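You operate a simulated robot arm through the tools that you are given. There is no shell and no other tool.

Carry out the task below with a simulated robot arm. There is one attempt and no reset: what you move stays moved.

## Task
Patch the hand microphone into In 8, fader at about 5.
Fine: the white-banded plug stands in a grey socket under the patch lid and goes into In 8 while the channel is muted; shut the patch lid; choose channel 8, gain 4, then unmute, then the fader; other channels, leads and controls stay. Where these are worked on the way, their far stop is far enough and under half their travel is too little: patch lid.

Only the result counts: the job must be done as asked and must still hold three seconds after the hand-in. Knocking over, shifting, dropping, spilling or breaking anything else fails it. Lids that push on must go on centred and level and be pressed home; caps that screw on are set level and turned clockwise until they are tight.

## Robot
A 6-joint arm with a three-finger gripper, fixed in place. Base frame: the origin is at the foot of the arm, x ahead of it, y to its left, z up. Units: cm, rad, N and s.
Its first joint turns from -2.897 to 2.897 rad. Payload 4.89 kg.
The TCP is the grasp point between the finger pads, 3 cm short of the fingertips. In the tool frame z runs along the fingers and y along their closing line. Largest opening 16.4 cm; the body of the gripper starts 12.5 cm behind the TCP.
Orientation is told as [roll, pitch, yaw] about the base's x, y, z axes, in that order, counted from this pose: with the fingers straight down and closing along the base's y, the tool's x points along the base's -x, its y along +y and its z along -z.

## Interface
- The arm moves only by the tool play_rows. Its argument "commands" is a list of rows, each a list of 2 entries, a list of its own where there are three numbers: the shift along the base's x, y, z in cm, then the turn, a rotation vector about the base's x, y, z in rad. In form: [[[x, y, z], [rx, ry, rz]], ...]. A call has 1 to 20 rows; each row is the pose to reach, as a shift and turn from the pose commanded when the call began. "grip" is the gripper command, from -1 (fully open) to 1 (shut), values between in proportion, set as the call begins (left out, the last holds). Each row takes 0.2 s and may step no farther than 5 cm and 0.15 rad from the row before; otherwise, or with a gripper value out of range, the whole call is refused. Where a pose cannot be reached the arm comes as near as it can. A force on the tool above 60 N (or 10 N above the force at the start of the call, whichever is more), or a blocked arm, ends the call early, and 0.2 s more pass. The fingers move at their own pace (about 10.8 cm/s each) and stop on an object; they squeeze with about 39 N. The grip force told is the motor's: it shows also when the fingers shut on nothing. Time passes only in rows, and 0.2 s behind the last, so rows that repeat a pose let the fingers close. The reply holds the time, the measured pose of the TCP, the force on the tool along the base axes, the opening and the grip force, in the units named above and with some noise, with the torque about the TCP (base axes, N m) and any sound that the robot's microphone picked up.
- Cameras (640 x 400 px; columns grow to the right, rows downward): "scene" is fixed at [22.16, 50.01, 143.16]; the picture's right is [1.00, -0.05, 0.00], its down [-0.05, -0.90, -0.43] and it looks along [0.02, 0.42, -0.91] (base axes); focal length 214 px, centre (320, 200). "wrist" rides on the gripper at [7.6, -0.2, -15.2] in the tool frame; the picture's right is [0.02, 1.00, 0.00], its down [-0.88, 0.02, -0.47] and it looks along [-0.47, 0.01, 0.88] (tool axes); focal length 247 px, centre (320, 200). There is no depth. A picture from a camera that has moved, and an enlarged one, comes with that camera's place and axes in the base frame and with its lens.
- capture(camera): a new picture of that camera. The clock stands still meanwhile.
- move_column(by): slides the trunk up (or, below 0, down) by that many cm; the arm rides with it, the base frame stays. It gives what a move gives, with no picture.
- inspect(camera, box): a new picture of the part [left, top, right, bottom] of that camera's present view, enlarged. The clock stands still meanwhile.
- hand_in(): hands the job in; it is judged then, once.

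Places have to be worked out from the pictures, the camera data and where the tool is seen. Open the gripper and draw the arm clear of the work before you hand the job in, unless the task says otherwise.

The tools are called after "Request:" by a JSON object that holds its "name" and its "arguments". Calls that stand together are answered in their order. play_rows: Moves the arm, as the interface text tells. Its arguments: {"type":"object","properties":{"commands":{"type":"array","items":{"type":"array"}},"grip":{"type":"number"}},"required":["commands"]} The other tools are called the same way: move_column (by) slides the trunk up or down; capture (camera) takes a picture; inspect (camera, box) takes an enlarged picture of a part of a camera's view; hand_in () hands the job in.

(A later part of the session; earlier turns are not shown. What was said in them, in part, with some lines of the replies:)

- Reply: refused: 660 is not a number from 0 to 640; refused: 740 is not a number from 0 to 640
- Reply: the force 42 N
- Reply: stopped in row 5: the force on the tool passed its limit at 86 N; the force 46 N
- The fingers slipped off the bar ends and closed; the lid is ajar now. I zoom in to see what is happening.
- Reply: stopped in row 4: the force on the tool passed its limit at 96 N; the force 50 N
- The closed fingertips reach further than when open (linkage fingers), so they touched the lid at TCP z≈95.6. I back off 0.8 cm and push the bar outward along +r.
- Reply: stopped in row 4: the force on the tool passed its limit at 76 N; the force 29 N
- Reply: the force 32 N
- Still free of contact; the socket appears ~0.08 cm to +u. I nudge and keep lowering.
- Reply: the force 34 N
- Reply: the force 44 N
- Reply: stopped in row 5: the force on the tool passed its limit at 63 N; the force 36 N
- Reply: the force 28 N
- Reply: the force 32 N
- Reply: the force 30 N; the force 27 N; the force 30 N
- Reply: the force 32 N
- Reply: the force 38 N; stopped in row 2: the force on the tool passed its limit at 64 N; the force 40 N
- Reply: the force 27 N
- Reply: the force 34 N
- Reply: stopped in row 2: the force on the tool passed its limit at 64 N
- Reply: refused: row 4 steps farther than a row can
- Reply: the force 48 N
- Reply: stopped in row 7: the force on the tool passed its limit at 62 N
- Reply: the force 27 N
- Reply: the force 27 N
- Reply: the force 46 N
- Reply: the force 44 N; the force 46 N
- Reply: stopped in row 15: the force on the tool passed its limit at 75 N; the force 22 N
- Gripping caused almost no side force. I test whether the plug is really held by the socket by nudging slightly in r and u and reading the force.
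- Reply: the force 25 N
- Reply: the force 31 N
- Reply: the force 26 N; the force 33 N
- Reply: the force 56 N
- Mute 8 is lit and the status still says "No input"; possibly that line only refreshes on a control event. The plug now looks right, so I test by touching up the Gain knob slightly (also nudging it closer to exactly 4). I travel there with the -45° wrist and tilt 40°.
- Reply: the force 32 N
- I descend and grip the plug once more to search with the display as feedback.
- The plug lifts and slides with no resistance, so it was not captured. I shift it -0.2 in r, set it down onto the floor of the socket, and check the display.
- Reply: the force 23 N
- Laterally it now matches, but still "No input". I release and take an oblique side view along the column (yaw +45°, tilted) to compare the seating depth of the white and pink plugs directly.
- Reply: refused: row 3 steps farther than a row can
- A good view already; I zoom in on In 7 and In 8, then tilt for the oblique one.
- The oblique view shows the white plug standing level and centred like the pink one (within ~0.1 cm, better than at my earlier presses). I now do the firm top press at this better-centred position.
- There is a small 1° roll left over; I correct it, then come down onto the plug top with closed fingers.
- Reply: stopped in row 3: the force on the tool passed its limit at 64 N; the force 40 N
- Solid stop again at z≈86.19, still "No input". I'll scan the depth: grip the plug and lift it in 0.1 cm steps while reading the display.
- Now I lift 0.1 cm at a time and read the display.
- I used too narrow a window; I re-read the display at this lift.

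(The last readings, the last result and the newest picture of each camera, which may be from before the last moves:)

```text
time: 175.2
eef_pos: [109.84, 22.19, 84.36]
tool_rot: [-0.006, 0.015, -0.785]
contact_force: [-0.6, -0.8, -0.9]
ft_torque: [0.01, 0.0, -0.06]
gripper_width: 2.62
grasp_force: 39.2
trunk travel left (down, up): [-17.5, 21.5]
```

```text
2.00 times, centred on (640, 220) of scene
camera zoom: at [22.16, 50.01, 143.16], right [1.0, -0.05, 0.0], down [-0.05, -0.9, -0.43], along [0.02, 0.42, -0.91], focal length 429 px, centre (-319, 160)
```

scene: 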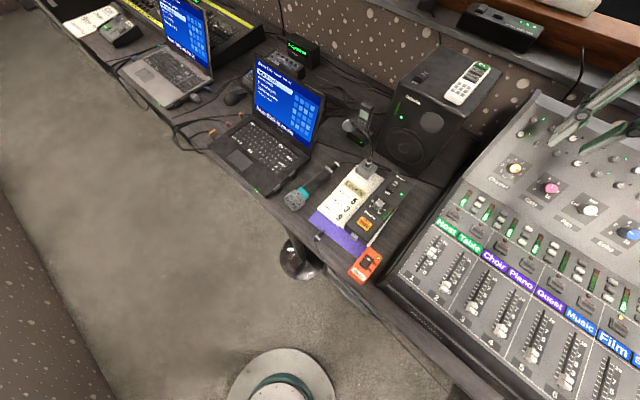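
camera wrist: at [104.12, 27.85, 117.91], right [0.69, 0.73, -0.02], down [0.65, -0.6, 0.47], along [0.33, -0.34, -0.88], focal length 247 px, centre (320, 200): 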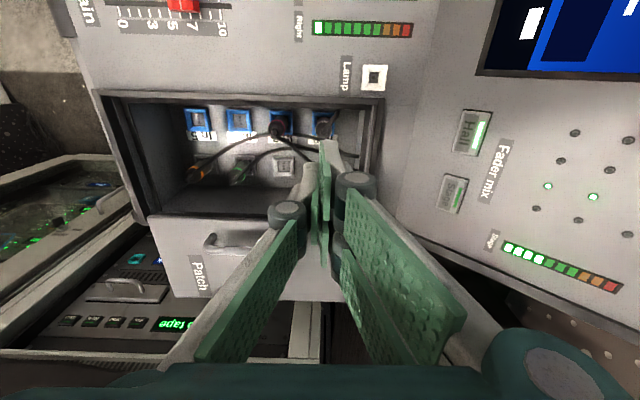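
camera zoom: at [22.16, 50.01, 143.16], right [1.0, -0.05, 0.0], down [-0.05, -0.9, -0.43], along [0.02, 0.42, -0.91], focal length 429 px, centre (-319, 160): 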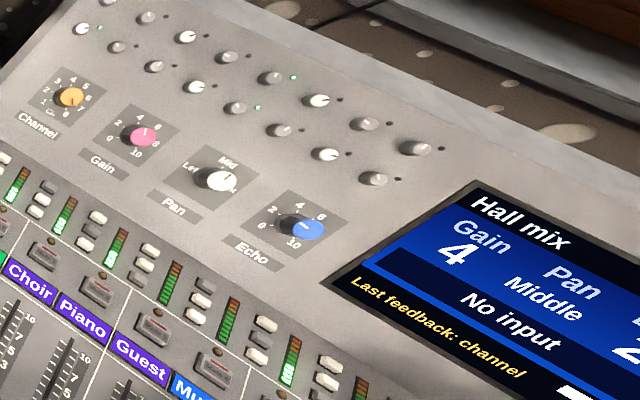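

No change with depth. Something else may be going on; I look at Mute 8 and its neighbours as closely as possible, comparing with Mute 7 and 6.

Request:
{"name": "inspect", "arguments": {"camera": "scene", "box": [630, 330, 640, 380]}}

Request:
{"name": "inspect", "arguments": {"camera": "scene", "box": [590, 310, 640, 360]}}

```text
8.00 times, centred on (635, 355) of scene
camera zoom: at [22.16, 50.01, 143.16], right [1.0, -0.05, 0.0], down [-0.05, -0.9, -0.43], along [0.02, 0.42, -0.91], focal length 1716 px, centre (-2200, -1040)
```

zoom: 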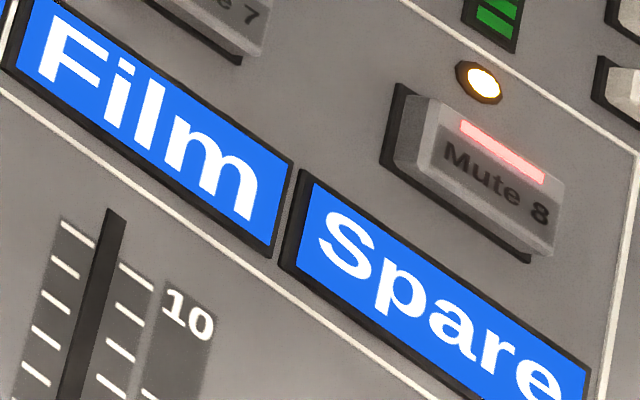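

```text
8.00 times, centred on (615, 335) of scene
camera zoom: at [22.16, 50.01, 143.16], right [1.0, -0.05, 0.0], down [-0.05, -0.9, -0.43], along [0.02, 0.42, -0.91], focal length 1716 px, centre (-2040, -880)
```

zoom: 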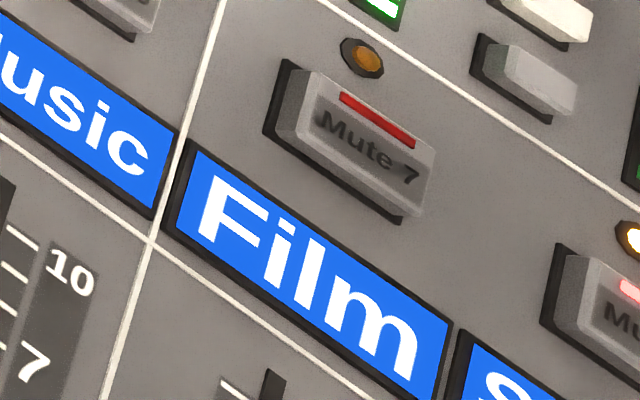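

Mute 8 is definitely lit, so the plug contact is what's missing. I'll find the socket's exact centre mechanically: lower the held plug to just above the floor, then probe the four walls.

Request:
{"name": "play_rows", "arguments": {"commands": [[[0, 0, -0.3], [0, 0, 0]], [[0, 0, -0.5], [0, 0, 0]]]}}

Request:
{"name": "play_rows", "arguments": {"commands": [[[0.14, 0.14, 0], [0, 0, 0]], [[0.14, 0.14, 0], [0, 0, 0]]]}}

Request:
{"name": "play_rows", "arguments": {"commands": [[[0.14, 0.14, 0], [0, 0, 0]], [[0.14, 0.14, 0], [0, 0, 0]]]}}

Request:
{"name": "play_rows", "arguments": {"commands": [[[-0.28, -0.28, 0], [0, 0, 0]], [[-0.42, -0.42, 0], [0, 0, 0]], [[-0.42, -0.42, 0], [0, 0, 0]]]}}

Request:
{"name": "play_rows", "arguments": {"commands": [[[-0.14, -0.14, 0], [0, 0, 0]], [[-0.14, -0.14, 0], [0, 0, 0]]]}}

```text
time: 175.8
eef_pos: [109.68, 22.32, 84.02]
tool_rot: [-0.004, 0.01, -0.785]
contact_force: [6.6, -0.7, 15.5]
ft_torque: [-0.04, -0.19, -0.07]
gripper_width: 2.58
grasp_force: 38.7
trunk travel left (down, up): [-17.5, 21.5]
```

```text
time: 176.4
eef_pos: [109.78, 22.28, 83.96]
tool_rot: [-0.007, 0.012, -0.786]
contact_force: [-8.7, -10.3, 14.5]
ft_torque: [-0.28, 0.33, -0.07]
gripper_width: 2.6
grasp_force: 39.1
trunk travel left (down, up): [-17.5, 21.5]
```

```text
time: 177.0
eef_pos: [109.79, 22.33, 83.92]
tool_rot: [-0.008, 0.013, -0.787]
contact_force: [-49.8, -26.9, -3.6]
ft_torque: [-0.75, 1.32, 0.0]
gripper_width: 2.59
grasp_force: 38.6
trunk travel left (down, up): [-17.5, 21.5]
```

```text
time: 177.8
eef_pos: [109.75, 22.48, 83.98]
tool_rot: [-0.002, 0.012, -0.782]
contact_force: [15.9, 4.8, 12.6]
ft_torque: [0.32, -0.76, -0.13]
gripper_width: 2.59
grasp_force: 38.7
trunk travel left (down, up): [-17.5, 21.5]
```

```text
time: 178.2
eef_pos: [109.69, 22.27, 84.08]
tool_rot: [0.001, 0.01, -0.783]
contact_force: [9.1, 3.1, 4.4]
ft_torque: [0.27, -0.13, -0.14]
gripper_width: 2.6
grasp_force: 39.5
trunk travel left (down, up): [-17.5, 21.5]
stopped in row 2: the force on the tool passed its limit at 66 N (the readings are from after the stop); the commanded pose is now the measured one
```

Now the plug is held rigidly (over 50 N sideways with almost no motion), about 0.3 cm higher than before, just like it was in the grey socket. I check the display.

Request:
{"name": "inspect", "arguments": {"camera": "scene", "box": [639, 120, 640, 320]}}

Request:
{"name": "inspect", "arguments": {"camera": "wrist", "box": [220, 90, 420, 240]}}

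```text
2.00 times, centred on (640, 220) of scene
camera zoom: at [22.16, 50.01, 143.16], right [1.0, -0.05, 0.0], down [-0.05, -0.9, -0.43], along [0.02, 0.42, -0.91], focal length 429 px, centre (-319, 160)
```

zoom: 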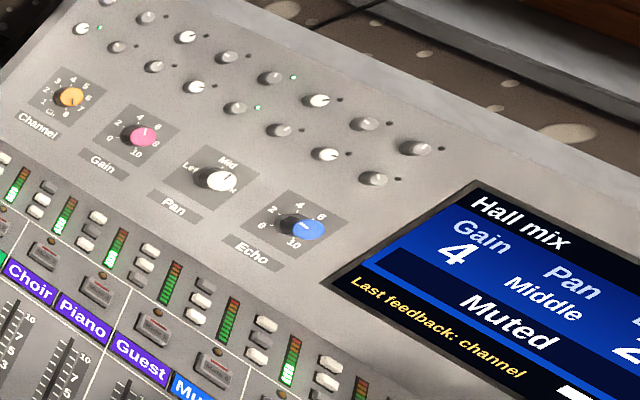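

```text
2.67 times, centred on (320, 165) of wrist
camera zoom: at [104.35, 27.49, 99.28], right [0.69, 0.72, 0.0], down [0.64, -0.61, 0.46], along [0.34, -0.32, -0.89], focal length 659 px, centre (320, 293)
```

zoom: 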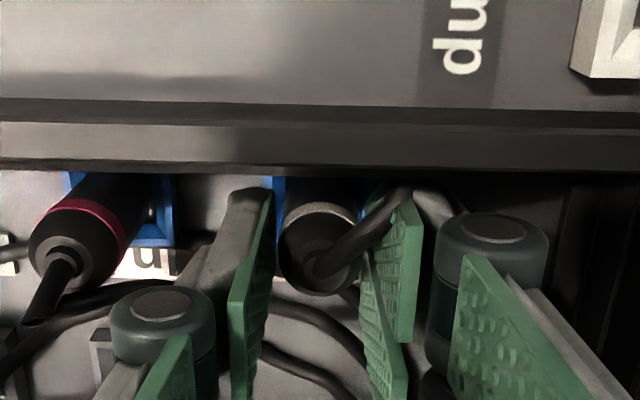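

The display now says "Muted": the plug is properly engaged in In 8. I release very gently without pressing and check again.

Request:
{"name": "play_rows", "arguments": {"commands": [[[0, 0, 0], [0, 0, 0]], [[0, 0, 0], [0, 0, 0]], [[0, 0, 0], [0, 0, 0]], [[0, 0, 0], [0, 0, 0]]], "grip": 0.5}}

Request:
{"name": "inspect", "arguments": {"camera": "scene", "box": [639, 120, 640, 320]}}

Request:
{"name": "play_rows", "arguments": {"commands": [[[0, 0, 1.5], [0, 0, 0]], [[0, 0, 4], [0, 0, 0]], [[0, 0, 8], [0, 0, 0]], [[0, 0, 12], [0, 0, 0]], [[0, 0, 16], [0, 0, 0]], [[0, 0, 19], [0, 0, 0]]]}}

Request:
{"name": "inspect", "arguments": {"camera": "wrist", "box": [255, 95, 345, 155]}}

Request:
{"name": "inspect", "arguments": {"camera": "scene", "box": [639, 120, 640, 320]}}

```text
time: 179.2
eef_pos: [109.79, 22.3, 84.0]
tool_rot: [0.002, 0.011, -0.783]
contact_force: [0.9, 0.2, 0.0]
ft_torque: [0.02, 0.01, 0.01]
gripper_width: 4.1
grasp_force: 0.2
trunk travel left (down, up): [-17.5, 21.5]
```

```text
2.00 times, centred on (640, 220) of scene
camera zoom: at [22.16, 50.01, 143.16], right [1.0, -0.05, 0.0], down [-0.05, -0.9, -0.43], along [0.02, 0.42, -0.91], focal length 429 px, centre (-319, 160)
```

zoom: 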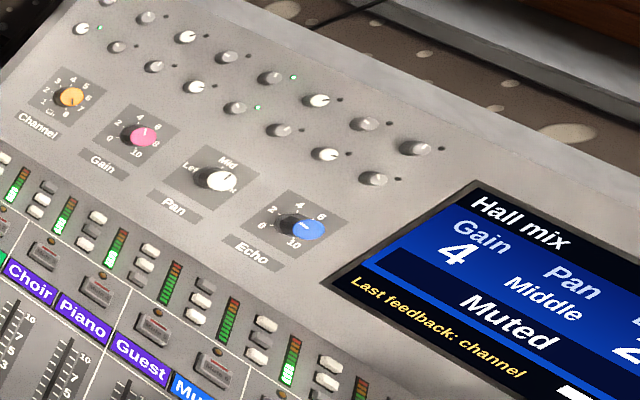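

```text
time: 180.6
eef_pos: [109.63, 22.29, 103.07]
tool_rot: [0.002, 0.011, -0.784]
contact_force: [0.6, 0.3, -0.8]
ft_torque: [-0.03, 0.1, 0.01]
gripper_width: 4.14
grasp_force: 0.1
trunk travel left (down, up): [-17.5, 21.5]
```

```text
6.67 times, centred on (300, 125) of wrist
camera zoom: at [104.31, 27.5, 118.4], right [0.69, 0.72, 0.0], down [0.64, -0.61, 0.46], along [0.34, -0.32, -0.89], focal length 1646 px, centre (453, 700)
```

zoom: 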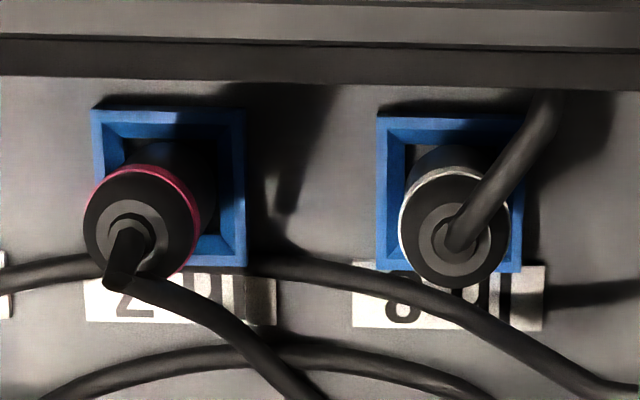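

```text
2.00 times, centred on (640, 220) of scene
camera zoom: at [22.16, 50.01, 143.16], right [1.0, -0.05, 0.0], down [-0.05, -0.9, -0.43], along [0.02, 0.42, -0.91], focal length 429 px, centre (-319, 160)
```

zoom: 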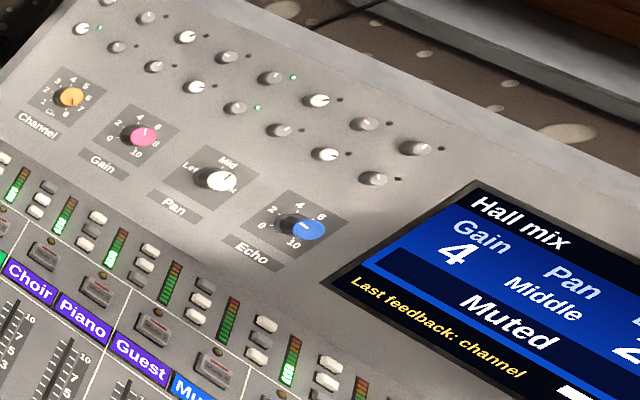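

After release it stays "Muted" and the plug lines up with the pink one. Now I close the lid again: turn to yaw +45° and go to the handle.

Request:
{"name": "play_rows", "arguments": {"commands": [[[0, -0.7, 0], [0, 0, 0.14]], [[0.1, -2.2, 0], [0, 0, 0.28]], [[0.2, -3.7, 0], [0, 0, 0.42]], [[0.3, -5.2, 0], [0, 0, 0.56]], [[0.4, -6.8, 0], [0, 0, 0.7]], [[0.5, -8.4, 0], [0, 0, 0.84]], [[0.7, -10, 0], [0, 0, 0.98]], [[0.9, -11.7, 0], [0, 0, 1.12]], [[1.1, -13.4, 0], [0, 0, 1.26]], [[1.3, -15.1, 0], [0, 0, 1.4]], [[1.5, -16.8, 0], [0, 0, 1.54]], [[1.6, -18.4, -1], [0, 0, 1.57]]]}}

Request:
{"name": "capture", "arguments": {"camera": "wrist"}}

```text
time: 183.2
eef_pos: [111.18, 3.93, 102.05]
tool_rot: [0.002, 0.01, 0.787]
contact_force: [-1.3, 1.5, 0.9]
ft_torque: [-0.09, -0.07, -0.04]
gripper_width: 4.12
grasp_force: 0.1
trunk travel left (down, up): [-17.5, 21.5]
```

```text
taken
camera wrist: at [106.08, -1.55, 117.23], right [-0.72, 0.69, 0.0], down [0.61, 0.64, 0.46], along [0.32, 0.34, -0.89], focal length 247 px, centre (320, 200)
```

wrist: 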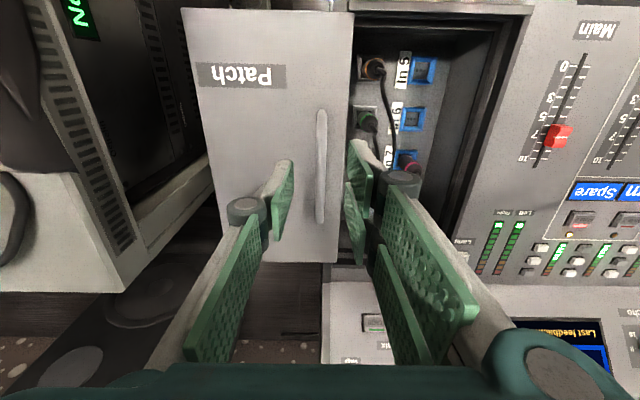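

The channel 8 meter now shows signal too. I lower and grip the bar.

Request:
{"name": "play_rows", "arguments": {"commands": [[[0, 0, -3], [0, 0, 0]], [[0.0, 0, -6], [0, 0, 0]], [[0, 0, -8], [0, 0, 0]], [[0, 0, -8.6], [0, 0, 0]], [[0, 0, -8.6], [0, 0, 0]]]}}

Request:
{"name": "play_rows", "arguments": {"commands": [[[0, 0, 0], [0, 0, 0]], [[0, 0, 0], [0, 0, 0]], [[0, 0, 0], [0, 0, 0]]], "grip": 0.95}}

Request:
{"name": "play_rows", "arguments": {"commands": [[[-0.5, 0.5, 0], [0, 0, 0]], [[-1.2, 1.2, 0], [0, 0, 0]], [[-1.9, 1.9, 0], [0, 0, 0]], [[-2.6, 2.6, 0], [0, 0, 0]], [[-3.3, 3.3, 0], [0, 0, 0]], [[-4.0, 4.0, 0], [0, 0, 0]], [[-4.7, 4.7, 0], [0, 0, 0]], [[-5.4, 5.4, 0], [0, 0, 0]], [[-6.1, 6.1, 0], [0, 0, 0]], [[-6.8, 6.8, 0], [0, 0, 0]], [[-7.5, 7.5, 0], [0, 0, 0]], [[-8.2, 8.2, 0], [0, 0, 0]], [[-8.9, 8.9, 0], [0, 0, 0]], [[-9.6, 9.6, 0], [0, 0, 0]], [[-10.2, 10.2, 0], [0, 0, 0]]]}}

Request:
{"name": "play_rows", "arguments": {"commands": [[[-0.3, 0.3, 0], [0, 0, 0]], [[-0.6, 0.6, 0], [0, 0, 0]], [[-0.9, 0.9, 0], [0, 0, 0]], [[-1.2, 1.2, 0], [0, 0, 0]]]}}

Request:
{"name": "capture", "arguments": {"camera": "wrist"}}

```text
time: 184.4
eef_pos: [111.41, 3.99, 93.45]
tool_rot: [0.002, 0.008, 0.784]
contact_force: [-0.3, 0.7, -0.3]
ft_torque: [0.0, 0.05, 0.02]
gripper_width: 4.09
grasp_force: 0.1
trunk travel left (down, up): [-17.5, 21.5]
```

```text
time: 185.2
eef_pos: [111.23, 3.99, 93.42]
tool_rot: [0.001, 0.013, 0.788]
contact_force: [-29.1, 13.4, -13.2]
ft_torque: [0.1, 0.35, -0.68]
gripper_width: 0.98
grasp_force: 45.4
trunk travel left (down, up): [-17.5, 21.5]
```

```text
time: 188.4
eef_pos: [101.15, 14.19, 93.52]
tool_rot: [0.003, 0.01, 0.789]
contact_force: [4.6, 3.1, -0.1]
ft_torque: [-0.22, 0.31, -0.66]
gripper_width: 0.99
grasp_force: 44.7
trunk travel left (down, up): [-17.5, 21.5]
```

```text
time: 189.4
eef_pos: [100.08, 14.89, 93.42]
tool_rot: [0.0, 0.013, 0.784]
contact_force: [54.1, -7.2, 22.8]
ft_torque: [-0.03, -0.65, 0.13]
gripper_width: 0.99
grasp_force: 45.0
trunk travel left (down, up): [-17.5, 21.5]
```

```text
taken
camera wrist: at [95.01, 9.66, 108.69], right [-0.72, 0.69, 0.0], down [0.61, 0.64, 0.46], along [0.32, 0.33, -0.89], focal length 247 px, centre (320, 200)
```

wrist: 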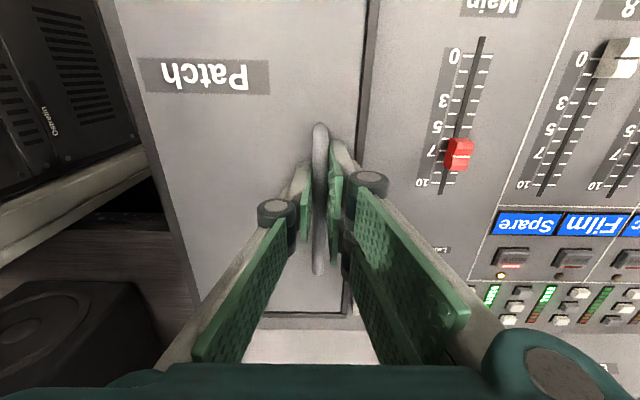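

Lid is on its closed stop and the channel 8 meter is lit. I release, rise, and re-check the display.

Request:
{"name": "play_rows", "arguments": {"commands": [[[0.2, -0.2, 0], [0, 0, 0]], [[0.2, -0.2, 0], [0, 0, 0]], [[0.2, -0.2, 0], [0, 0, 0]], [[0.2, -0.2, 0], [0, 0, 0]]], "grip": 0.5}}

Request:
{"name": "play_rows", "arguments": {"commands": [[[0, 0, 4], [0, 0, 0]], [[0, 0, 8], [0, 0, 0]], [[0, 0, 12], [0, 0, 0]], [[-2, 2, 15], [0, 0, 0]]]}}

Request:
{"name": "capture", "arguments": {"camera": "wrist"}}

Request:
{"name": "inspect", "arguments": {"camera": "scene", "box": [639, 160, 640, 360]}}

```text
time: 190.4
eef_pos: [100.01, 15.0, 93.52]
tool_rot: [0.001, 0.01, 0.786]
contact_force: [0.2, 0.8, -0.1]
ft_torque: [0.0, 0.01, -0.01]
gripper_width: 4.12
grasp_force: 0.0
trunk travel left (down, up): [-17.5, 21.5]
```

```text
time: 191.4
eef_pos: [98.31, 16.89, 108.33]
tool_rot: [0.001, 0.014, 0.785]
contact_force: [1.7, 0.0, -0.5]
ft_torque: [0.13, 0.27, 0.03]
gripper_width: 4.09
grasp_force: 0.0
trunk travel left (down, up): [-17.5, 21.5]
```

```text
taken
camera wrist: at [93.09, 11.48, 123.67], right [-0.72, 0.69, 0.0], down [0.61, 0.64, 0.46], along [0.32, 0.34, -0.89], focal length 247 px, centre (320, 200)
```

wrist: 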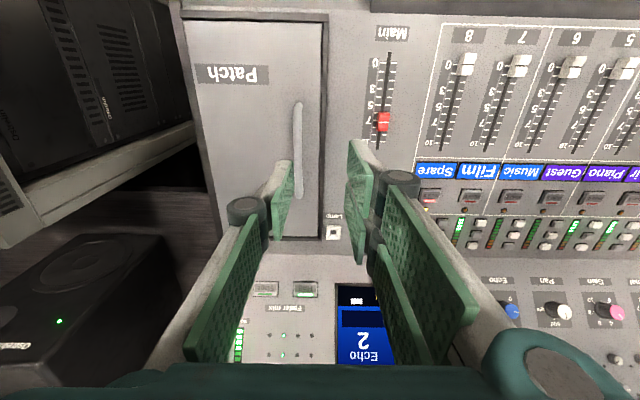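

```text
2.00 times, centred on (640, 260) of scene
camera zoom: at [22.16, 50.01, 143.16], right [1.0, -0.05, 0.0], down [-0.05, -0.9, -0.43], along [0.02, 0.42, -0.91], focal length 429 px, centre (-319, 80)
```

zoom: 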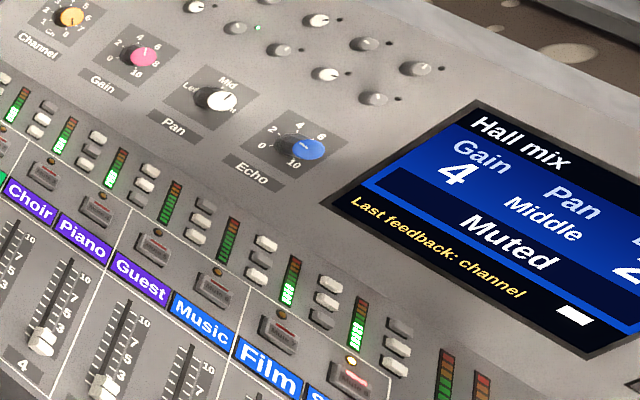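

"Muted", gain 4, and the channel 8 meter is lit, lid closed. Next is unmuting: Mute 8 is near (92.5, 36.3). I turn to yaw -45° with closed fingers and move above it.

Request:
{"name": "play_rows", "arguments": {"commands": [[[-0.4, 1.6, 0], [0, 0, -0.14]], [[-0.9, 3.2, 0], [0, 0, -0.28]], [[-1.4, 4.8, 0], [0, 0, -0.42]], [[-1.9, 6.4, 0], [0, 0, -0.56]], [[-2.4, 8, 0], [0, 0, -0.7]], [[-2.9, 9.6, 0], [0, 0, -0.84]], [[-3.4, 11.2, 0], [0, 0, -0.98]], [[-3.9, 12.8, 0], [0, 0, -1.12]], [[-4.4, 14.4, -1], [0, 0, -1.26]], [[-4.9, 16, -2], [0, 0, -1.4]], [[-5.4, 17.8, -4], [0, 0, -1.54]], [[-5.8, 19.4, -6], [0, 0, -1.57]]], "grip": 1}}

Request:
{"name": "capture", "arguments": {"camera": "wrist"}}

Request:
{"name": "inspect", "arguments": {"camera": "wrist", "box": [220, 60, 420, 210]}}

```text
time: 194.0
eef_pos: [92.36, 36.57, 102.37]
tool_rot: [0.003, 0.01, -0.785]
contact_force: [-0.2, -0.7, 0.5]
ft_torque: [0.13, -0.05, 0.02]
gripper_width: 0.0
grasp_force: 39.0
trunk travel left (down, up): [-17.5, 21.5]
```

```text
taken
camera wrist: at [86.96, 41.71, 117.79], right [0.69, 0.72, 0.0], down [0.64, -0.61, 0.46], along [0.34, -0.32, -0.89], focal length 247 px, centre (320, 200)
```

wrist: 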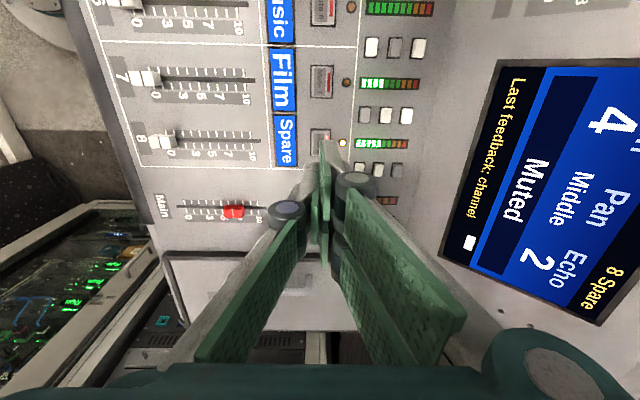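

```text
2.67 times, centred on (320, 135) of wrist
camera zoom: at [86.96, 41.71, 117.79], right [0.69, 0.72, 0.0], down [0.64, -0.61, 0.46], along [0.34, -0.32, -0.89], focal length 659 px, centre (320, 373)
```

zoom: 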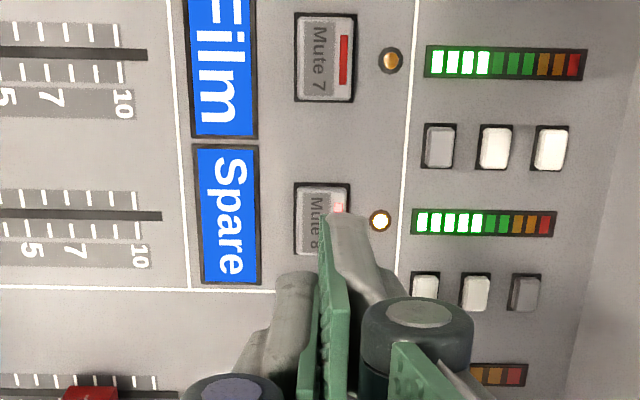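

Mute 8 lies right under the fingertips (0.2 cm shift in r needed). I lower to just above it.

Request:
{"name": "play_rows", "arguments": {"commands": [[[0.14, -0.14, -3], [0, 0, 0]], [[0.14, -0.14, -6], [0, 0, 0]], [[0.14, -0.14, -8], [0, 0, 0]], [[0.14, -0.14, -9], [0, 0, 0]]]}}

Request:
{"name": "inspect", "arguments": {"camera": "wrist", "box": [220, 60, 420, 210]}}

```text
time: 195.0
eef_pos: [92.48, 36.42, 93.37]
tool_rot: [0.002, 0.01, -0.783]
contact_force: [-0.5, 0.0, 0.2]
ft_torque: [0.05, 0.02, 0.0]
gripper_width: 0.0
grasp_force: 39.1
trunk travel left (down, up): [-17.5, 21.5]
```

```text
2.67 times, centred on (320, 135) of wrist
camera zoom: at [87.0, 41.54, 108.6], right [0.69, 0.72, 0.0], down [0.64, -0.61, 0.46], along [0.34, -0.32, -0.89], focal length 659 px, centre (320, 373)
```

zoom: 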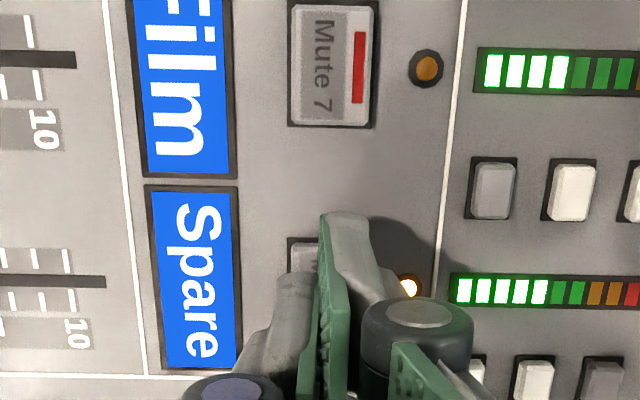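

I shift 0.2 cm to +u and press down slowly.

Request:
{"name": "play_rows", "arguments": {"commands": [[[0.14, 0.14, -0.3], [0, 0, 0]], [[0.14, 0.14, -0.6], [0, 0, 0]], [[0.14, 0.14, -0.9], [0, 0, 0]]]}}

Request:
{"name": "play_rows", "arguments": {"commands": [[[0, 0, -0.2], [0, 0, 0]], [[0, 0, -0.4], [0, 0, 0]]]}}

Request:
{"name": "capture", "arguments": {"camera": "wrist"}}

```text
time: 195.8
eef_pos: [92.55, 36.67, 92.43]
tool_rot: [0.002, 0.011, -0.783]
contact_force: [0.2, -0.1, 0.0]
ft_torque: [-0.01, -0.03, -0.01]
gripper_width: 0.02
grasp_force: 38.8
trunk travel left (down, up): [-17.5, 21.5]
```

```text
time: 196.4
eef_pos: [92.67, 36.52, 91.95]
tool_rot: [0.003, 0.01, -0.783]
contact_force: [-0.1, 1.2, -0.2]
ft_torque: [-0.02, 0.02, 0.04]
gripper_width: 0.0
grasp_force: 39.1
trunk travel left (down, up): [-17.5, 21.5]
```

```text
taken
camera wrist: at [87.23, 41.69, 107.34], right [0.69, 0.72, 0.0], down [0.64, -0.61, 0.46], along [0.34, -0.32, -0.89], focal length 247 px, centre (320, 200)
```

wrist: 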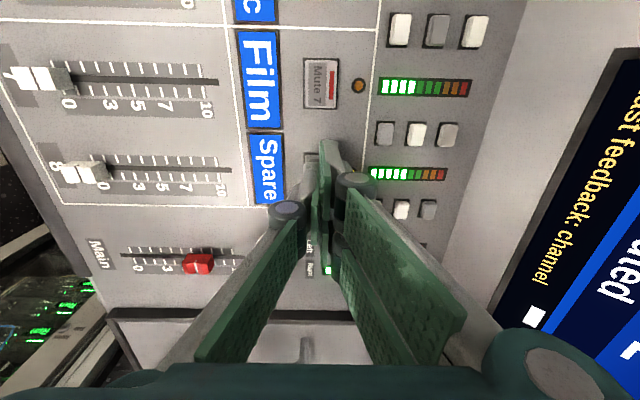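

Nothing touched yet at z≈91.95. I continue down in small steps, checking force.

Request:
{"name": "play_rows", "arguments": {"commands": [[[0, 0, -0.2], [0, 0, 0]], [[0, 0, -0.35], [0, 0, 0]]]}}

Request:
{"name": "play_rows", "arguments": {"commands": [[[0, 0, -0.2], [0, 0, 0]], [[0, 0, -0.35], [0, 0, 0]]]}}

Request:
{"name": "capture", "arguments": {"camera": "wrist"}}

```text
time: 197.0
eef_pos: [92.65, 36.56, 91.65]
tool_rot: [0.0, 0.012, -0.783]
contact_force: [1.2, -0.5, 0.1]
ft_torque: [-0.02, -0.01, 0.01]
gripper_width: 0.01
grasp_force: 39.0
trunk travel left (down, up): [-17.5, 21.5]
```

```text
time: 197.6
eef_pos: [92.54, 36.44, 91.17]
tool_rot: [0.0, 0.011, -0.784]
contact_force: [1.1, 0.0, 0.6]
ft_torque: [-0.02, -0.03, -0.01]
gripper_width: 0.61
grasp_force: 44.6
trunk travel left (down, up): [-17.5, 21.5]
```

```text
taken
camera wrist: at [87.14, 41.68, 106.6], right [0.69, 0.72, 0.0], down [0.64, -0.61, 0.46], along [0.34, -0.32, -0.89], focal length 247 px, centre (320, 200)
```

wrist: 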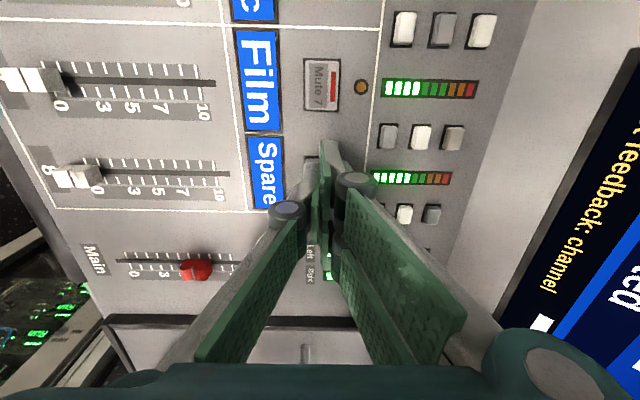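

Tip contact begins here. I press a little further and check whether the lamp and display change.

Request:
{"name": "play_rows", "arguments": {"commands": [[[0, 0, -0.15], [0, 0, 0]], [[0, 0, -0.25], [0, 0, 0]]]}}

Request:
{"name": "inspect", "arguments": {"camera": "scene", "box": [639, 160, 640, 360]}}

Request:
{"name": "inspect", "arguments": {"camera": "wrist", "box": [480, 50, 640, 350]}}

```text
time: 198.2
eef_pos: [92.53, 36.52, 91.15]
tool_rot: [0.002, 0.01, -0.784]
contact_force: [-0.8, -0.9, 3.6]
ft_torque: [-0.01, -0.02, -0.03]
gripper_width: 0.61
grasp_force: 44.9
trunk travel left (down, up): [-17.5, 21.5]
heard: click
```

```text
2.00 times, centred on (640, 260) of scene
camera zoom: at [22.16, 50.01, 143.16], right [1.0, -0.05, 0.0], down [-0.05, -0.9, -0.43], along [0.02, 0.42, -0.91], focal length 429 px, centre (-319, 80)
```

zoom: 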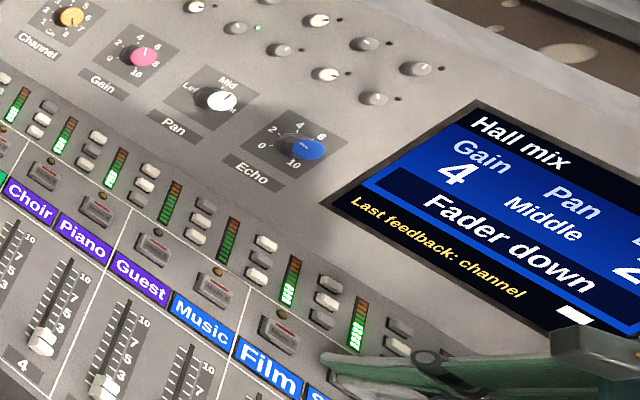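

```text
1.33 times, centred on (560, 200) of wrist
camera zoom: at [87.17, 41.65, 106.43], right [0.69, 0.72, 0.0], down [0.64, -0.61, 0.46], along [0.34, -0.32, -0.89], focal length 329 px, centre (0, 200)
```

zoom: 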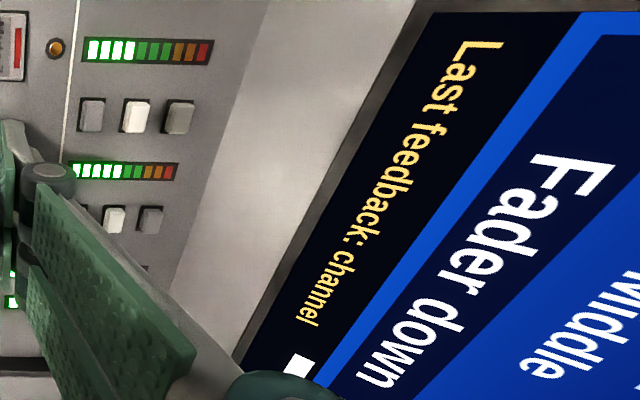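

A click was heard and the status turned to "Fader down": channel 8 is unmuted. I lift straight off.

Request:
{"name": "play_rows", "arguments": {"commands": [[[0, 0, 1.5], [0, 0, 0]], [[0, 0, 5], [0, 0, 0]], [[0, 0, 9], [0, 0, 0]], [[0, 0, 12], [0, 0, 0]]]}}

Request:
{"name": "capture", "arguments": {"camera": "wrist"}}

Request:
{"name": "inspect", "arguments": {"camera": "wrist", "box": [120, 60, 420, 230]}}

```text
time: 199.2
eef_pos: [92.8, 36.43, 103.16]
tool_rot: [0.002, 0.012, -0.784]
contact_force: [-0.3, 0.1, -1.2]
ft_torque: [-0.02, 0.05, 0.01]
gripper_width: 0.0
grasp_force: 44.7
trunk travel left (down, up): [-17.5, 21.5]
```

```text
taken
camera wrist: at [87.32, 41.63, 118.56], right [0.69, 0.72, 0.0], down [0.64, -0.61, 0.46], along [0.34, -0.32, -0.89], focal length 247 px, centre (320, 200)
```

wrist: 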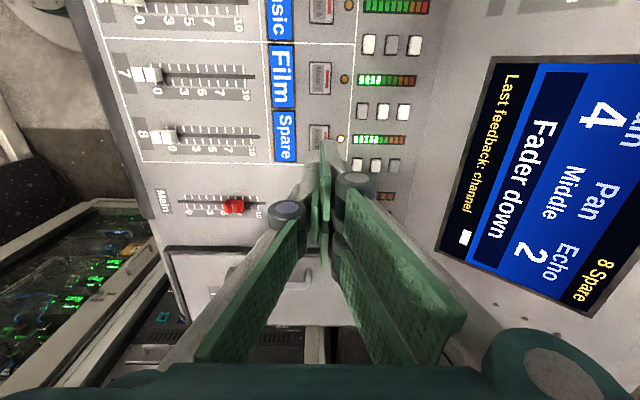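

```text
2.13 times, centred on (270, 145) of wrist
camera zoom: at [87.32, 41.63, 118.56], right [0.69, 0.72, 0.0], down [0.64, -0.61, 0.46], along [0.34, -0.32, -0.89], focal length 527 px, centre (427, 317)
```

zoom: 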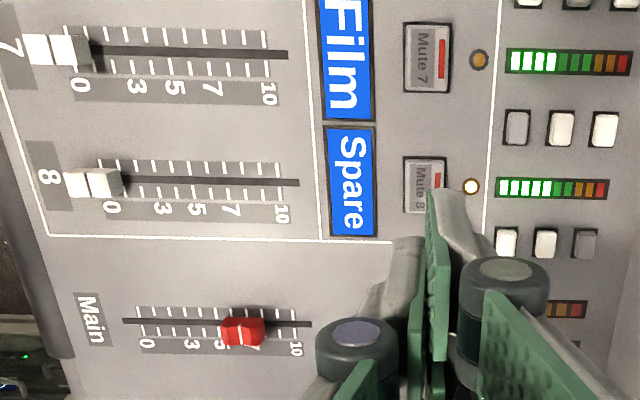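

Status "Fader down". The fader scale is linear (0.98 cm per unit, 0 at u≈73.3). I move above the channel 8 fader cap with the gripper open.

Request:
{"name": "play_rows", "arguments": {"commands": [[[-3, -3, 0], [0, 0, 0]], [[-6, -6, 0], [0, 0, 0]], [[-9, -9, 0], [0, 0, 0]], [[-11.5, -11.2, 0], [0, 0, 0]], [[-13.05, -12.7, -1], [0, 0, 0]], [[-13.05, -12.7, -1], [0, 0, 0]]], "grip": 0.4}}

Request:
{"name": "capture", "arguments": {"camera": "wrist"}}

Request:
{"name": "inspect", "arguments": {"camera": "wrist", "box": [250, 70, 450, 220]}}

```text
time: 200.6
eef_pos: [79.34, 23.71, 102.44]
tool_rot: [0.003, 0.011, -0.783]
contact_force: [-0.4, -0.6, 0.8]
ft_torque: [0.02, -0.05, 0.01]
gripper_width: 4.94
grasp_force: 0.1
trunk travel left (down, up): [-17.5, 21.5]
```

```text
taken
camera wrist: at [73.94, 28.95, 117.67], right [0.69, 0.72, 0.0], down [0.64, -0.61, 0.46], along [0.34, -0.32, -0.89], focal length 247 px, centre (320, 200)
```

wrist: 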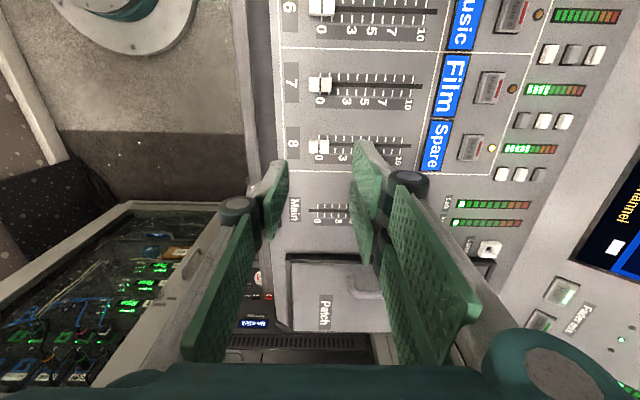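

```text
2.67 times, centred on (350, 145) of wrist
camera zoom: at [73.94, 28.95, 117.67], right [0.69, 0.72, 0.0], down [0.64, -0.61, 0.46], along [0.34, -0.32, -0.89], focal length 659 px, centre (240, 347)
```

zoom: 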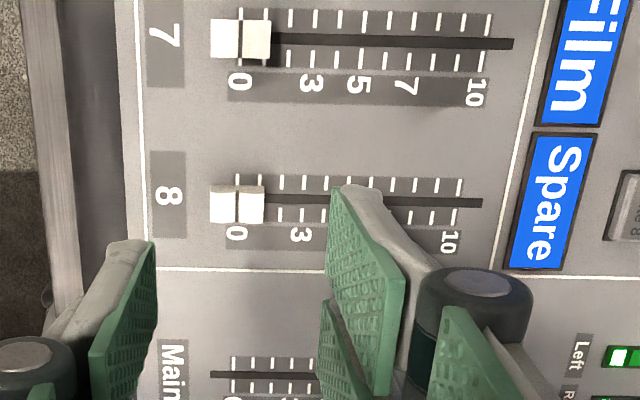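

The cap is at 0, 1.0 cm per unit, so it must travel 5.0 cm. I shift slightly and descend around the cap.

Request:
{"name": "play_rows", "arguments": {"commands": [[[0.08, -0.34, -3], [0, 0, 0]], [[0.08, -0.34, -6], [0, 0, 0]], [[0.08, -0.34, -8.5], [0, 0, 0]], [[0.08, -0.34, -8.5], [0, 0, 0]]]}}

Request:
{"name": "inspect", "arguments": {"camera": "wrist", "box": [220, 90, 420, 240]}}

```text
time: 201.6
eef_pos: [79.41, 23.38, 93.36]
tool_rot: [0.0, 0.01, -0.784]
contact_force: [0.4, -0.2, 0.2]
ft_torque: [0.0, 0.06, 0.01]
gripper_width: 4.91
grasp_force: 0.0
trunk travel left (down, up): [-17.5, 21.5]
```

```text
2.67 times, centred on (320, 165) of wrist
camera zoom: at [74.08, 28.66, 108.78], right [0.69, 0.72, 0.0], down [0.64, -0.61, 0.46], along [0.34, -0.32, -0.89], focal length 659 px, centre (320, 293)
```

zoom: 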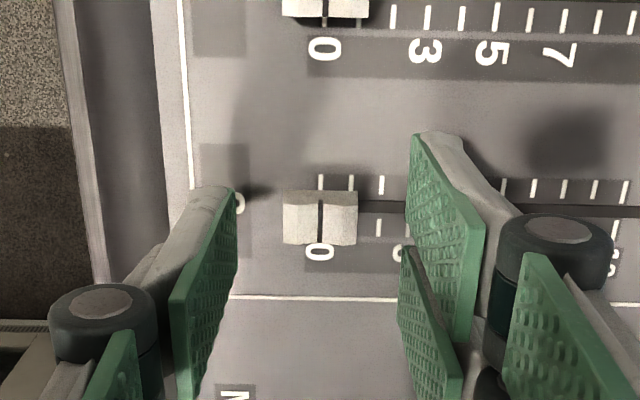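

Well centred on the cap. I lower the rest and close on it.

Request:
{"name": "play_rows", "arguments": {"commands": [[[0.05, -0.05, -0.8], [0, 0, 0]], [[0.1, -0.1, -1.6], [0, 0, 0]], [[0.1, -0.1, -1.8], [0, 0, 0]]]}}

Request:
{"name": "play_rows", "arguments": {"commands": [[[0, 0, 0], [0, 0, 0]], [[0, 0, 0], [0, 0, 0]], [[0, 0, 0], [0, 0, 0]]], "grip": 0.85}}

Request:
{"name": "inspect", "arguments": {"camera": "wrist", "box": [220, 90, 420, 240]}}

```text
time: 202.4
eef_pos: [79.67, 23.41, 91.71]
tool_rot: [0.003, 0.009, -0.784]
contact_force: [-1.1, 0.5, 0.4]
ft_torque: [-0.02, -0.01, -0.05]
gripper_width: 4.93
grasp_force: 0.1
trunk travel left (down, up): [-17.5, 21.5]
```

```text
time: 203.2
eef_pos: [79.73, 23.22, 91.6]
tool_rot: [0.003, 0.009, -0.782]
contact_force: [1.1, -0.1, -3.3]
ft_torque: [0.01, -0.05, 0.02]
gripper_width: 2.33
grasp_force: 44.9
trunk travel left (down, up): [-17.5, 21.5]
```

```text
2.67 times, centred on (320, 165) of wrist
camera zoom: at [74.3, 28.49, 107.02], right [0.69, 0.72, 0.0], down [0.64, -0.61, 0.46], along [0.34, -0.32, -0.89], focal length 659 px, centre (320, 293)
```

zoom: 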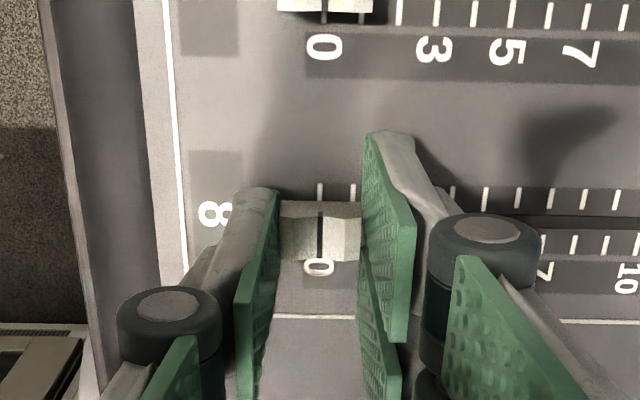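

Gripped the cap (2.3 cm) with its line on 0. I slide it 5.0 cm up the scale.

Request:
{"name": "play_rows", "arguments": {"commands": [[[0.5, 0.5, 0], [0, 0, 0]], [[1.1, 1.1, 0], [0, 0, 0]], [[1.7, 1.7, 0], [0, 0, 0]], [[2.3, 2.3, 0], [0, 0, 0]], [[2.9, 2.9, 0], [0, 0, 0]], [[3.4, 3.4, 0], [0, 0, 0]], [[3.53, 3.53, 0], [0, 0, 0]], [[3.53, 3.53, 0], [0, 0, 0]]]}}

Request:
{"name": "inspect", "arguments": {"camera": "wrist", "box": [220, 90, 420, 240]}}

Request:
{"name": "inspect", "arguments": {"camera": "scene", "box": [639, 120, 640, 320]}}

```text
time: 205.0
eef_pos: [83.37, 27.01, 91.74]
tool_rot: [0.0, 0.011, -0.782]
contact_force: [-11.4, 11.9, -11.5]
ft_torque: [0.7, 0.65, 0.11]
gripper_width: 2.34
grasp_force: 45.0
trunk travel left (down, up): [-17.5, 21.5]
```

```text
2.67 times, centred on (320, 165) of wrist
camera zoom: at [77.98, 32.17, 107.02], right [0.69, 0.72, 0.0], down [0.64, -0.61, 0.46], along [0.34, -0.32, -0.89], focal length 659 px, centre (320, 293)
```

zoom: 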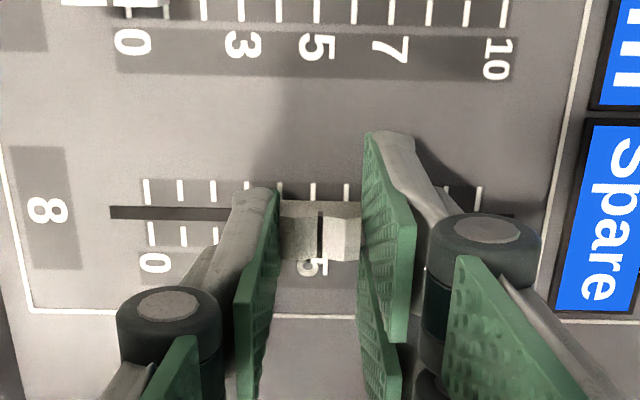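

```text
2.00 times, centred on (640, 220) of scene
camera zoom: at [22.16, 50.01, 143.16], right [1.0, -0.05, 0.0], down [-0.05, -0.9, -0.43], along [0.02, 0.42, -0.91], focal length 429 px, centre (-319, 160)
```

zoom: 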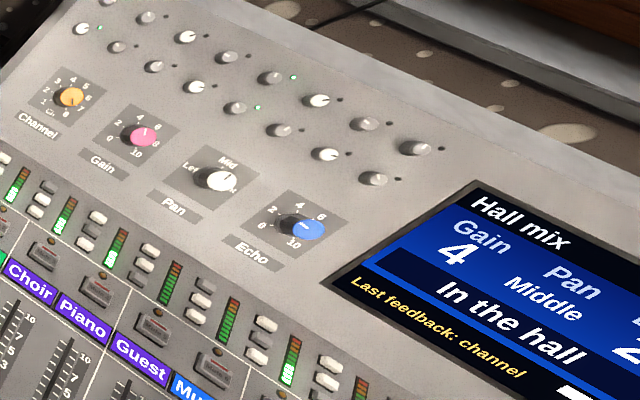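

Status: "In the hall". The cap line is a hair above 5 (~5.2); I move it back 0.17 cm, then release.

Request:
{"name": "play_rows", "arguments": {"commands": [[[-0.12, -0.12, 0], [0, 0, 0]], [[-0.13, -0.13, 0], [0, 0, 0]], [[-0.13, -0.13, 0], [0, 0, 0]]]}}

Request:
{"name": "play_rows", "arguments": {"commands": [[[0, 0, 0], [0, 0, 0]], [[0, 0, 0], [0, 0, 0]], [[0, 0, 0], [0, 0, 0]]], "grip": 0.45}}

Request:
{"name": "inspect", "arguments": {"camera": "wrist", "box": [220, 90, 420, 240]}}

Request:
{"name": "play_rows", "arguments": {"commands": [[[0, 0, 2], [0, 0, 0]], [[0, 0, 6], [0, 0, 0]], [[0, 0, 10.5], [0, 0, 0]], [[-2, -2, 14], [0, 0, 0]], [[-5, -4, 16], [0, 0, 0]]]}}

Request:
{"name": "capture", "arguments": {"camera": "wrist"}}

Request:
{"name": "inspect", "arguments": {"camera": "scene", "box": [639, 1, 640, 399]}}

```text
time: 205.8
eef_pos: [83.28, 26.78, 91.77]
tool_rot: [0.001, 0.01, -0.784]
contact_force: [-15.5, 15.7, -26.4]
ft_torque: [0.45, 0.36, 0.07]
gripper_width: 2.35
grasp_force: 45.0
trunk travel left (down, up): [-17.5, 21.5]
```

```text
time: 206.6
eef_pos: [83.28, 26.71, 91.89]
tool_rot: [0.002, 0.009, -0.784]
contact_force: [-1.3, -0.4, -0.3]
ft_torque: [-0.01, -0.02, 0.01]
gripper_width: 4.52
grasp_force: 0.0
trunk travel left (down, up): [-17.5, 21.5]
```

```text
2.67 times, centred on (320, 165) of wrist
camera zoom: at [77.81, 31.87, 107.13], right [0.69, 0.72, 0.0], down [0.64, -0.61, 0.46], along [0.34, -0.32, -0.89], focal length 659 px, centre (320, 293)
```

zoom: 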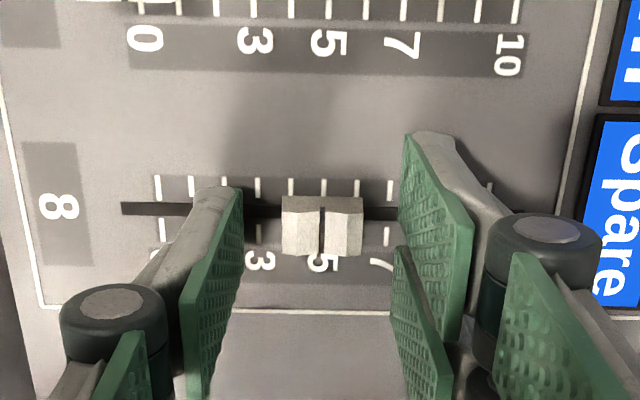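

```text
time: 207.8
eef_pos: [78.29, 22.77, 107.59]
tool_rot: [-0.001, 0.012, -0.783]
contact_force: [1.4, 1.1, -0.8]
ft_torque: [-0.18, 0.27, -0.01]
gripper_width: 4.49
grasp_force: 0.1
trunk travel left (down, up): [-17.5, 21.5]
```

```text
taken
camera wrist: at [72.92, 27.92, 122.92], right [0.69, 0.72, 0.0], down [0.64, -0.61, 0.46], along [0.34, -0.32, -0.89], focal length 247 px, centre (320, 200)
```

wrist: 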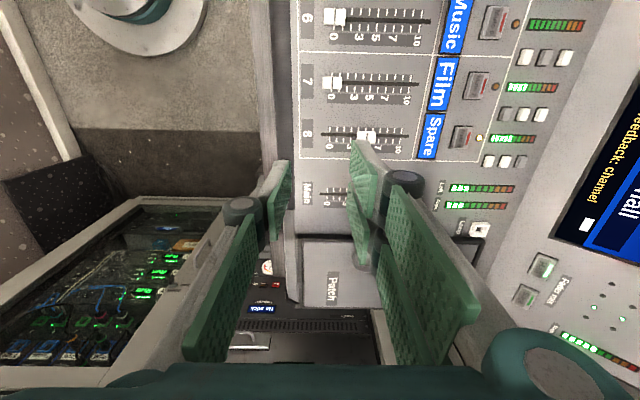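

```text
1.01 times, centred on (640, 200) of scene (not enlarged: the box is as wide or as high as the picture)
camera zoom: at [22.16, 50.01, 143.16], right [1.0, -0.05, 0.0], down [-0.05, -0.9, -0.43], along [0.02, 0.42, -0.91], focal length 216 px, centre (-1, 200)
```

zoom: 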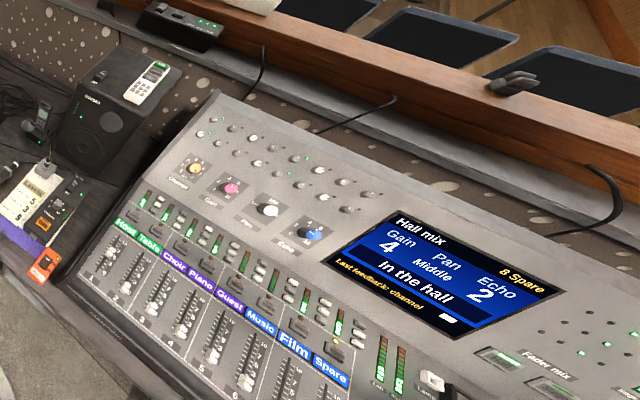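

The cap line sits exactly on 5 and the display reads "8 Spare, Gain 4, In the hall". I open the gripper, withdraw to the starting area and check everything once more.

Request:
{"name": "play_rows", "arguments": {"commands": [[[-3, 0.5, 3], [0, 0, 0.13]], [[-6.5, 1, 6], [0, 0, 0.26]], [[-10, 1.5, 9], [0, 0, 0.39]], [[-13.5, 2, 12], [0, 0, 0.52]], [[-17, 2.6, 14.5], [0, 0, 0.65]], [[-20, 3, 16], [0, 0, 0.783]], [[-22, 3.3, 16], [0, 0, 0.783]]], "grip": -1}}

Request:
{"name": "capture", "arguments": {"camera": "wrist"}}

Request:
{"name": "inspect", "arguments": {"camera": "wrist", "box": [200, 200, 500, 388]}}

Request:
{"name": "inspect", "arguments": {"camera": "wrist", "box": [240, 0, 640, 250]}}

Request:
{"name": "inspect", "arguments": {"camera": "scene", "box": [639, 160, 640, 360]}}

Request:
{"name": "capture", "arguments": {"camera": "scene"}}

```text
time: 209.4
eef_pos: [56.03, 26.07, 123.71]
tool_rot: [0.003, 0.011, -0.001]
contact_force: [0.3, 0.2, 0.2]
ft_torque: [0.05, 0.09, 0.0]
gripper_width: 16.37
grasp_force: 0.0
trunk travel left (down, up): [-17.5, 21.5]
```

```text
taken
camera wrist: at [48.6, 25.86, 139.04], right [-0.02, 1.0, 0.0], down [0.89, 0.02, 0.46], along [0.46, 0.01, -0.89], focal length 247 px, centre (320, 200)
```

wrist: 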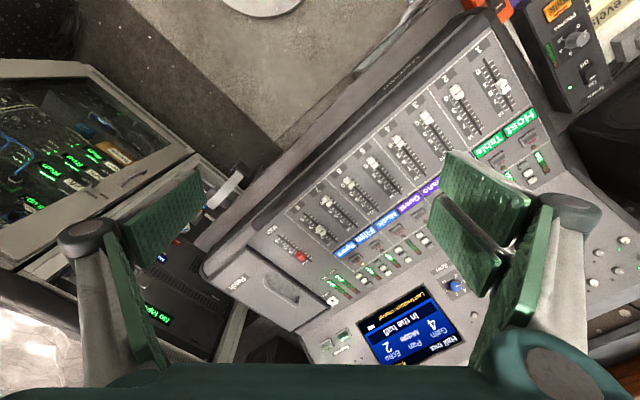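

```text
2.13 times, centred on (350, 294) of wrist
camera zoom: at [48.6, 25.86, 139.04], right [-0.02, 1.0, 0.0], down [0.89, 0.02, 0.46], along [0.46, 0.01, -0.89], focal length 526 px, centre (256, 0)
```

zoom: 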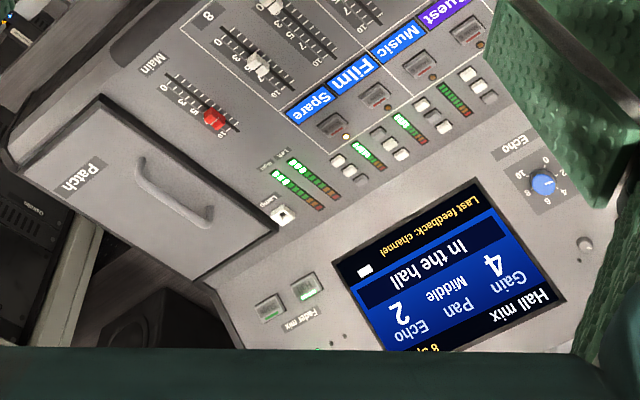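

```text
1.60 times, centred on (440, 125) of wrist
camera zoom: at [48.6, 25.86, 139.04], right [-0.02, 1.0, 0.0], down [0.89, 0.02, 0.46], along [0.46, 0.01, -0.89], focal length 395 px, centre (128, 320)
```

zoom: 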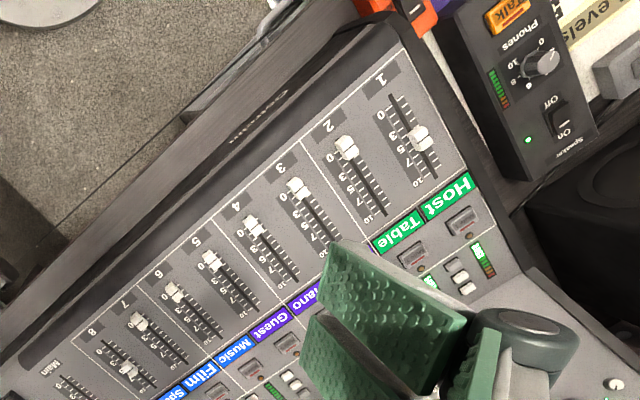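

```text
2.00 times, centred on (640, 260) of scene
camera zoom: at [22.16, 50.01, 143.16], right [1.0, -0.05, 0.0], down [-0.05, -0.9, -0.43], along [0.02, 0.42, -0.91], focal length 429 px, centre (-319, 80)
```

zoom: 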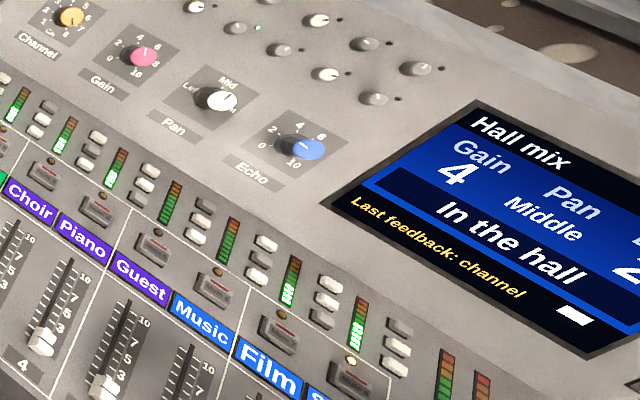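

```text
taken
```

scene: 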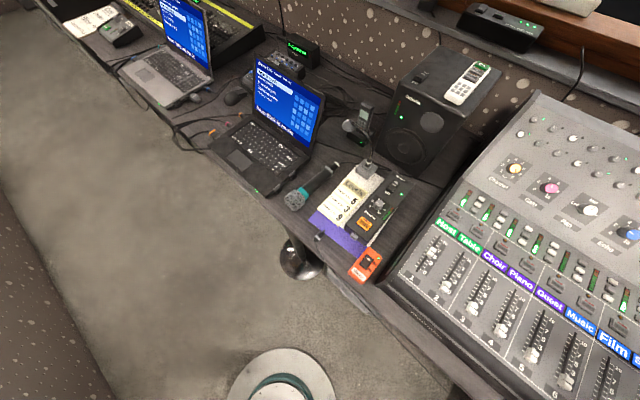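

Everything checks out: lid shut, channel 8 "Spare", gain 4, unmuted, fader at 5, "In the hall", other faders and controls unchanged, arm clear and gripper open. I hand the job in.

Request:
{"name": "hand_in", "arguments": {}}

```text
The job is handed in.
```

The hand microphone is patched into In 8, and I've handed the job in. At the last check the display read "8 Spare", gain 4, "In the hall".

- **Plug:** the white-banded plug is in In 8, and the channel was muted throughout. My first tries looked seated but dropped out: after I'd set the gain, the display switched to "No input". I reopened the lid and reseated the plug until it held firm and the display read "Muted" again.
- **Patch lid:** opened to its far stop both times, and shut again on its closed stop.
- **Order:** because of that second fix, the last plugging and lid closing came after I had chosen channel 8 and set the gain. The unmute and then the fader still came last, as you asked.
- **Gain:** the pointer sits at about 3.95 and the display shows 4.
- **Fader:** the channel 8 cap is on 5.
- **Other controls and leads:** in the final pictures the other faders, the Main fader, pan and echo look as they did at the start. While checking seating, I lightly touched the top of the pink-banded plug in In 7. It stayed in place and channel 7's meter still shows signal.

The arm is back near its starting position with the gripper open.
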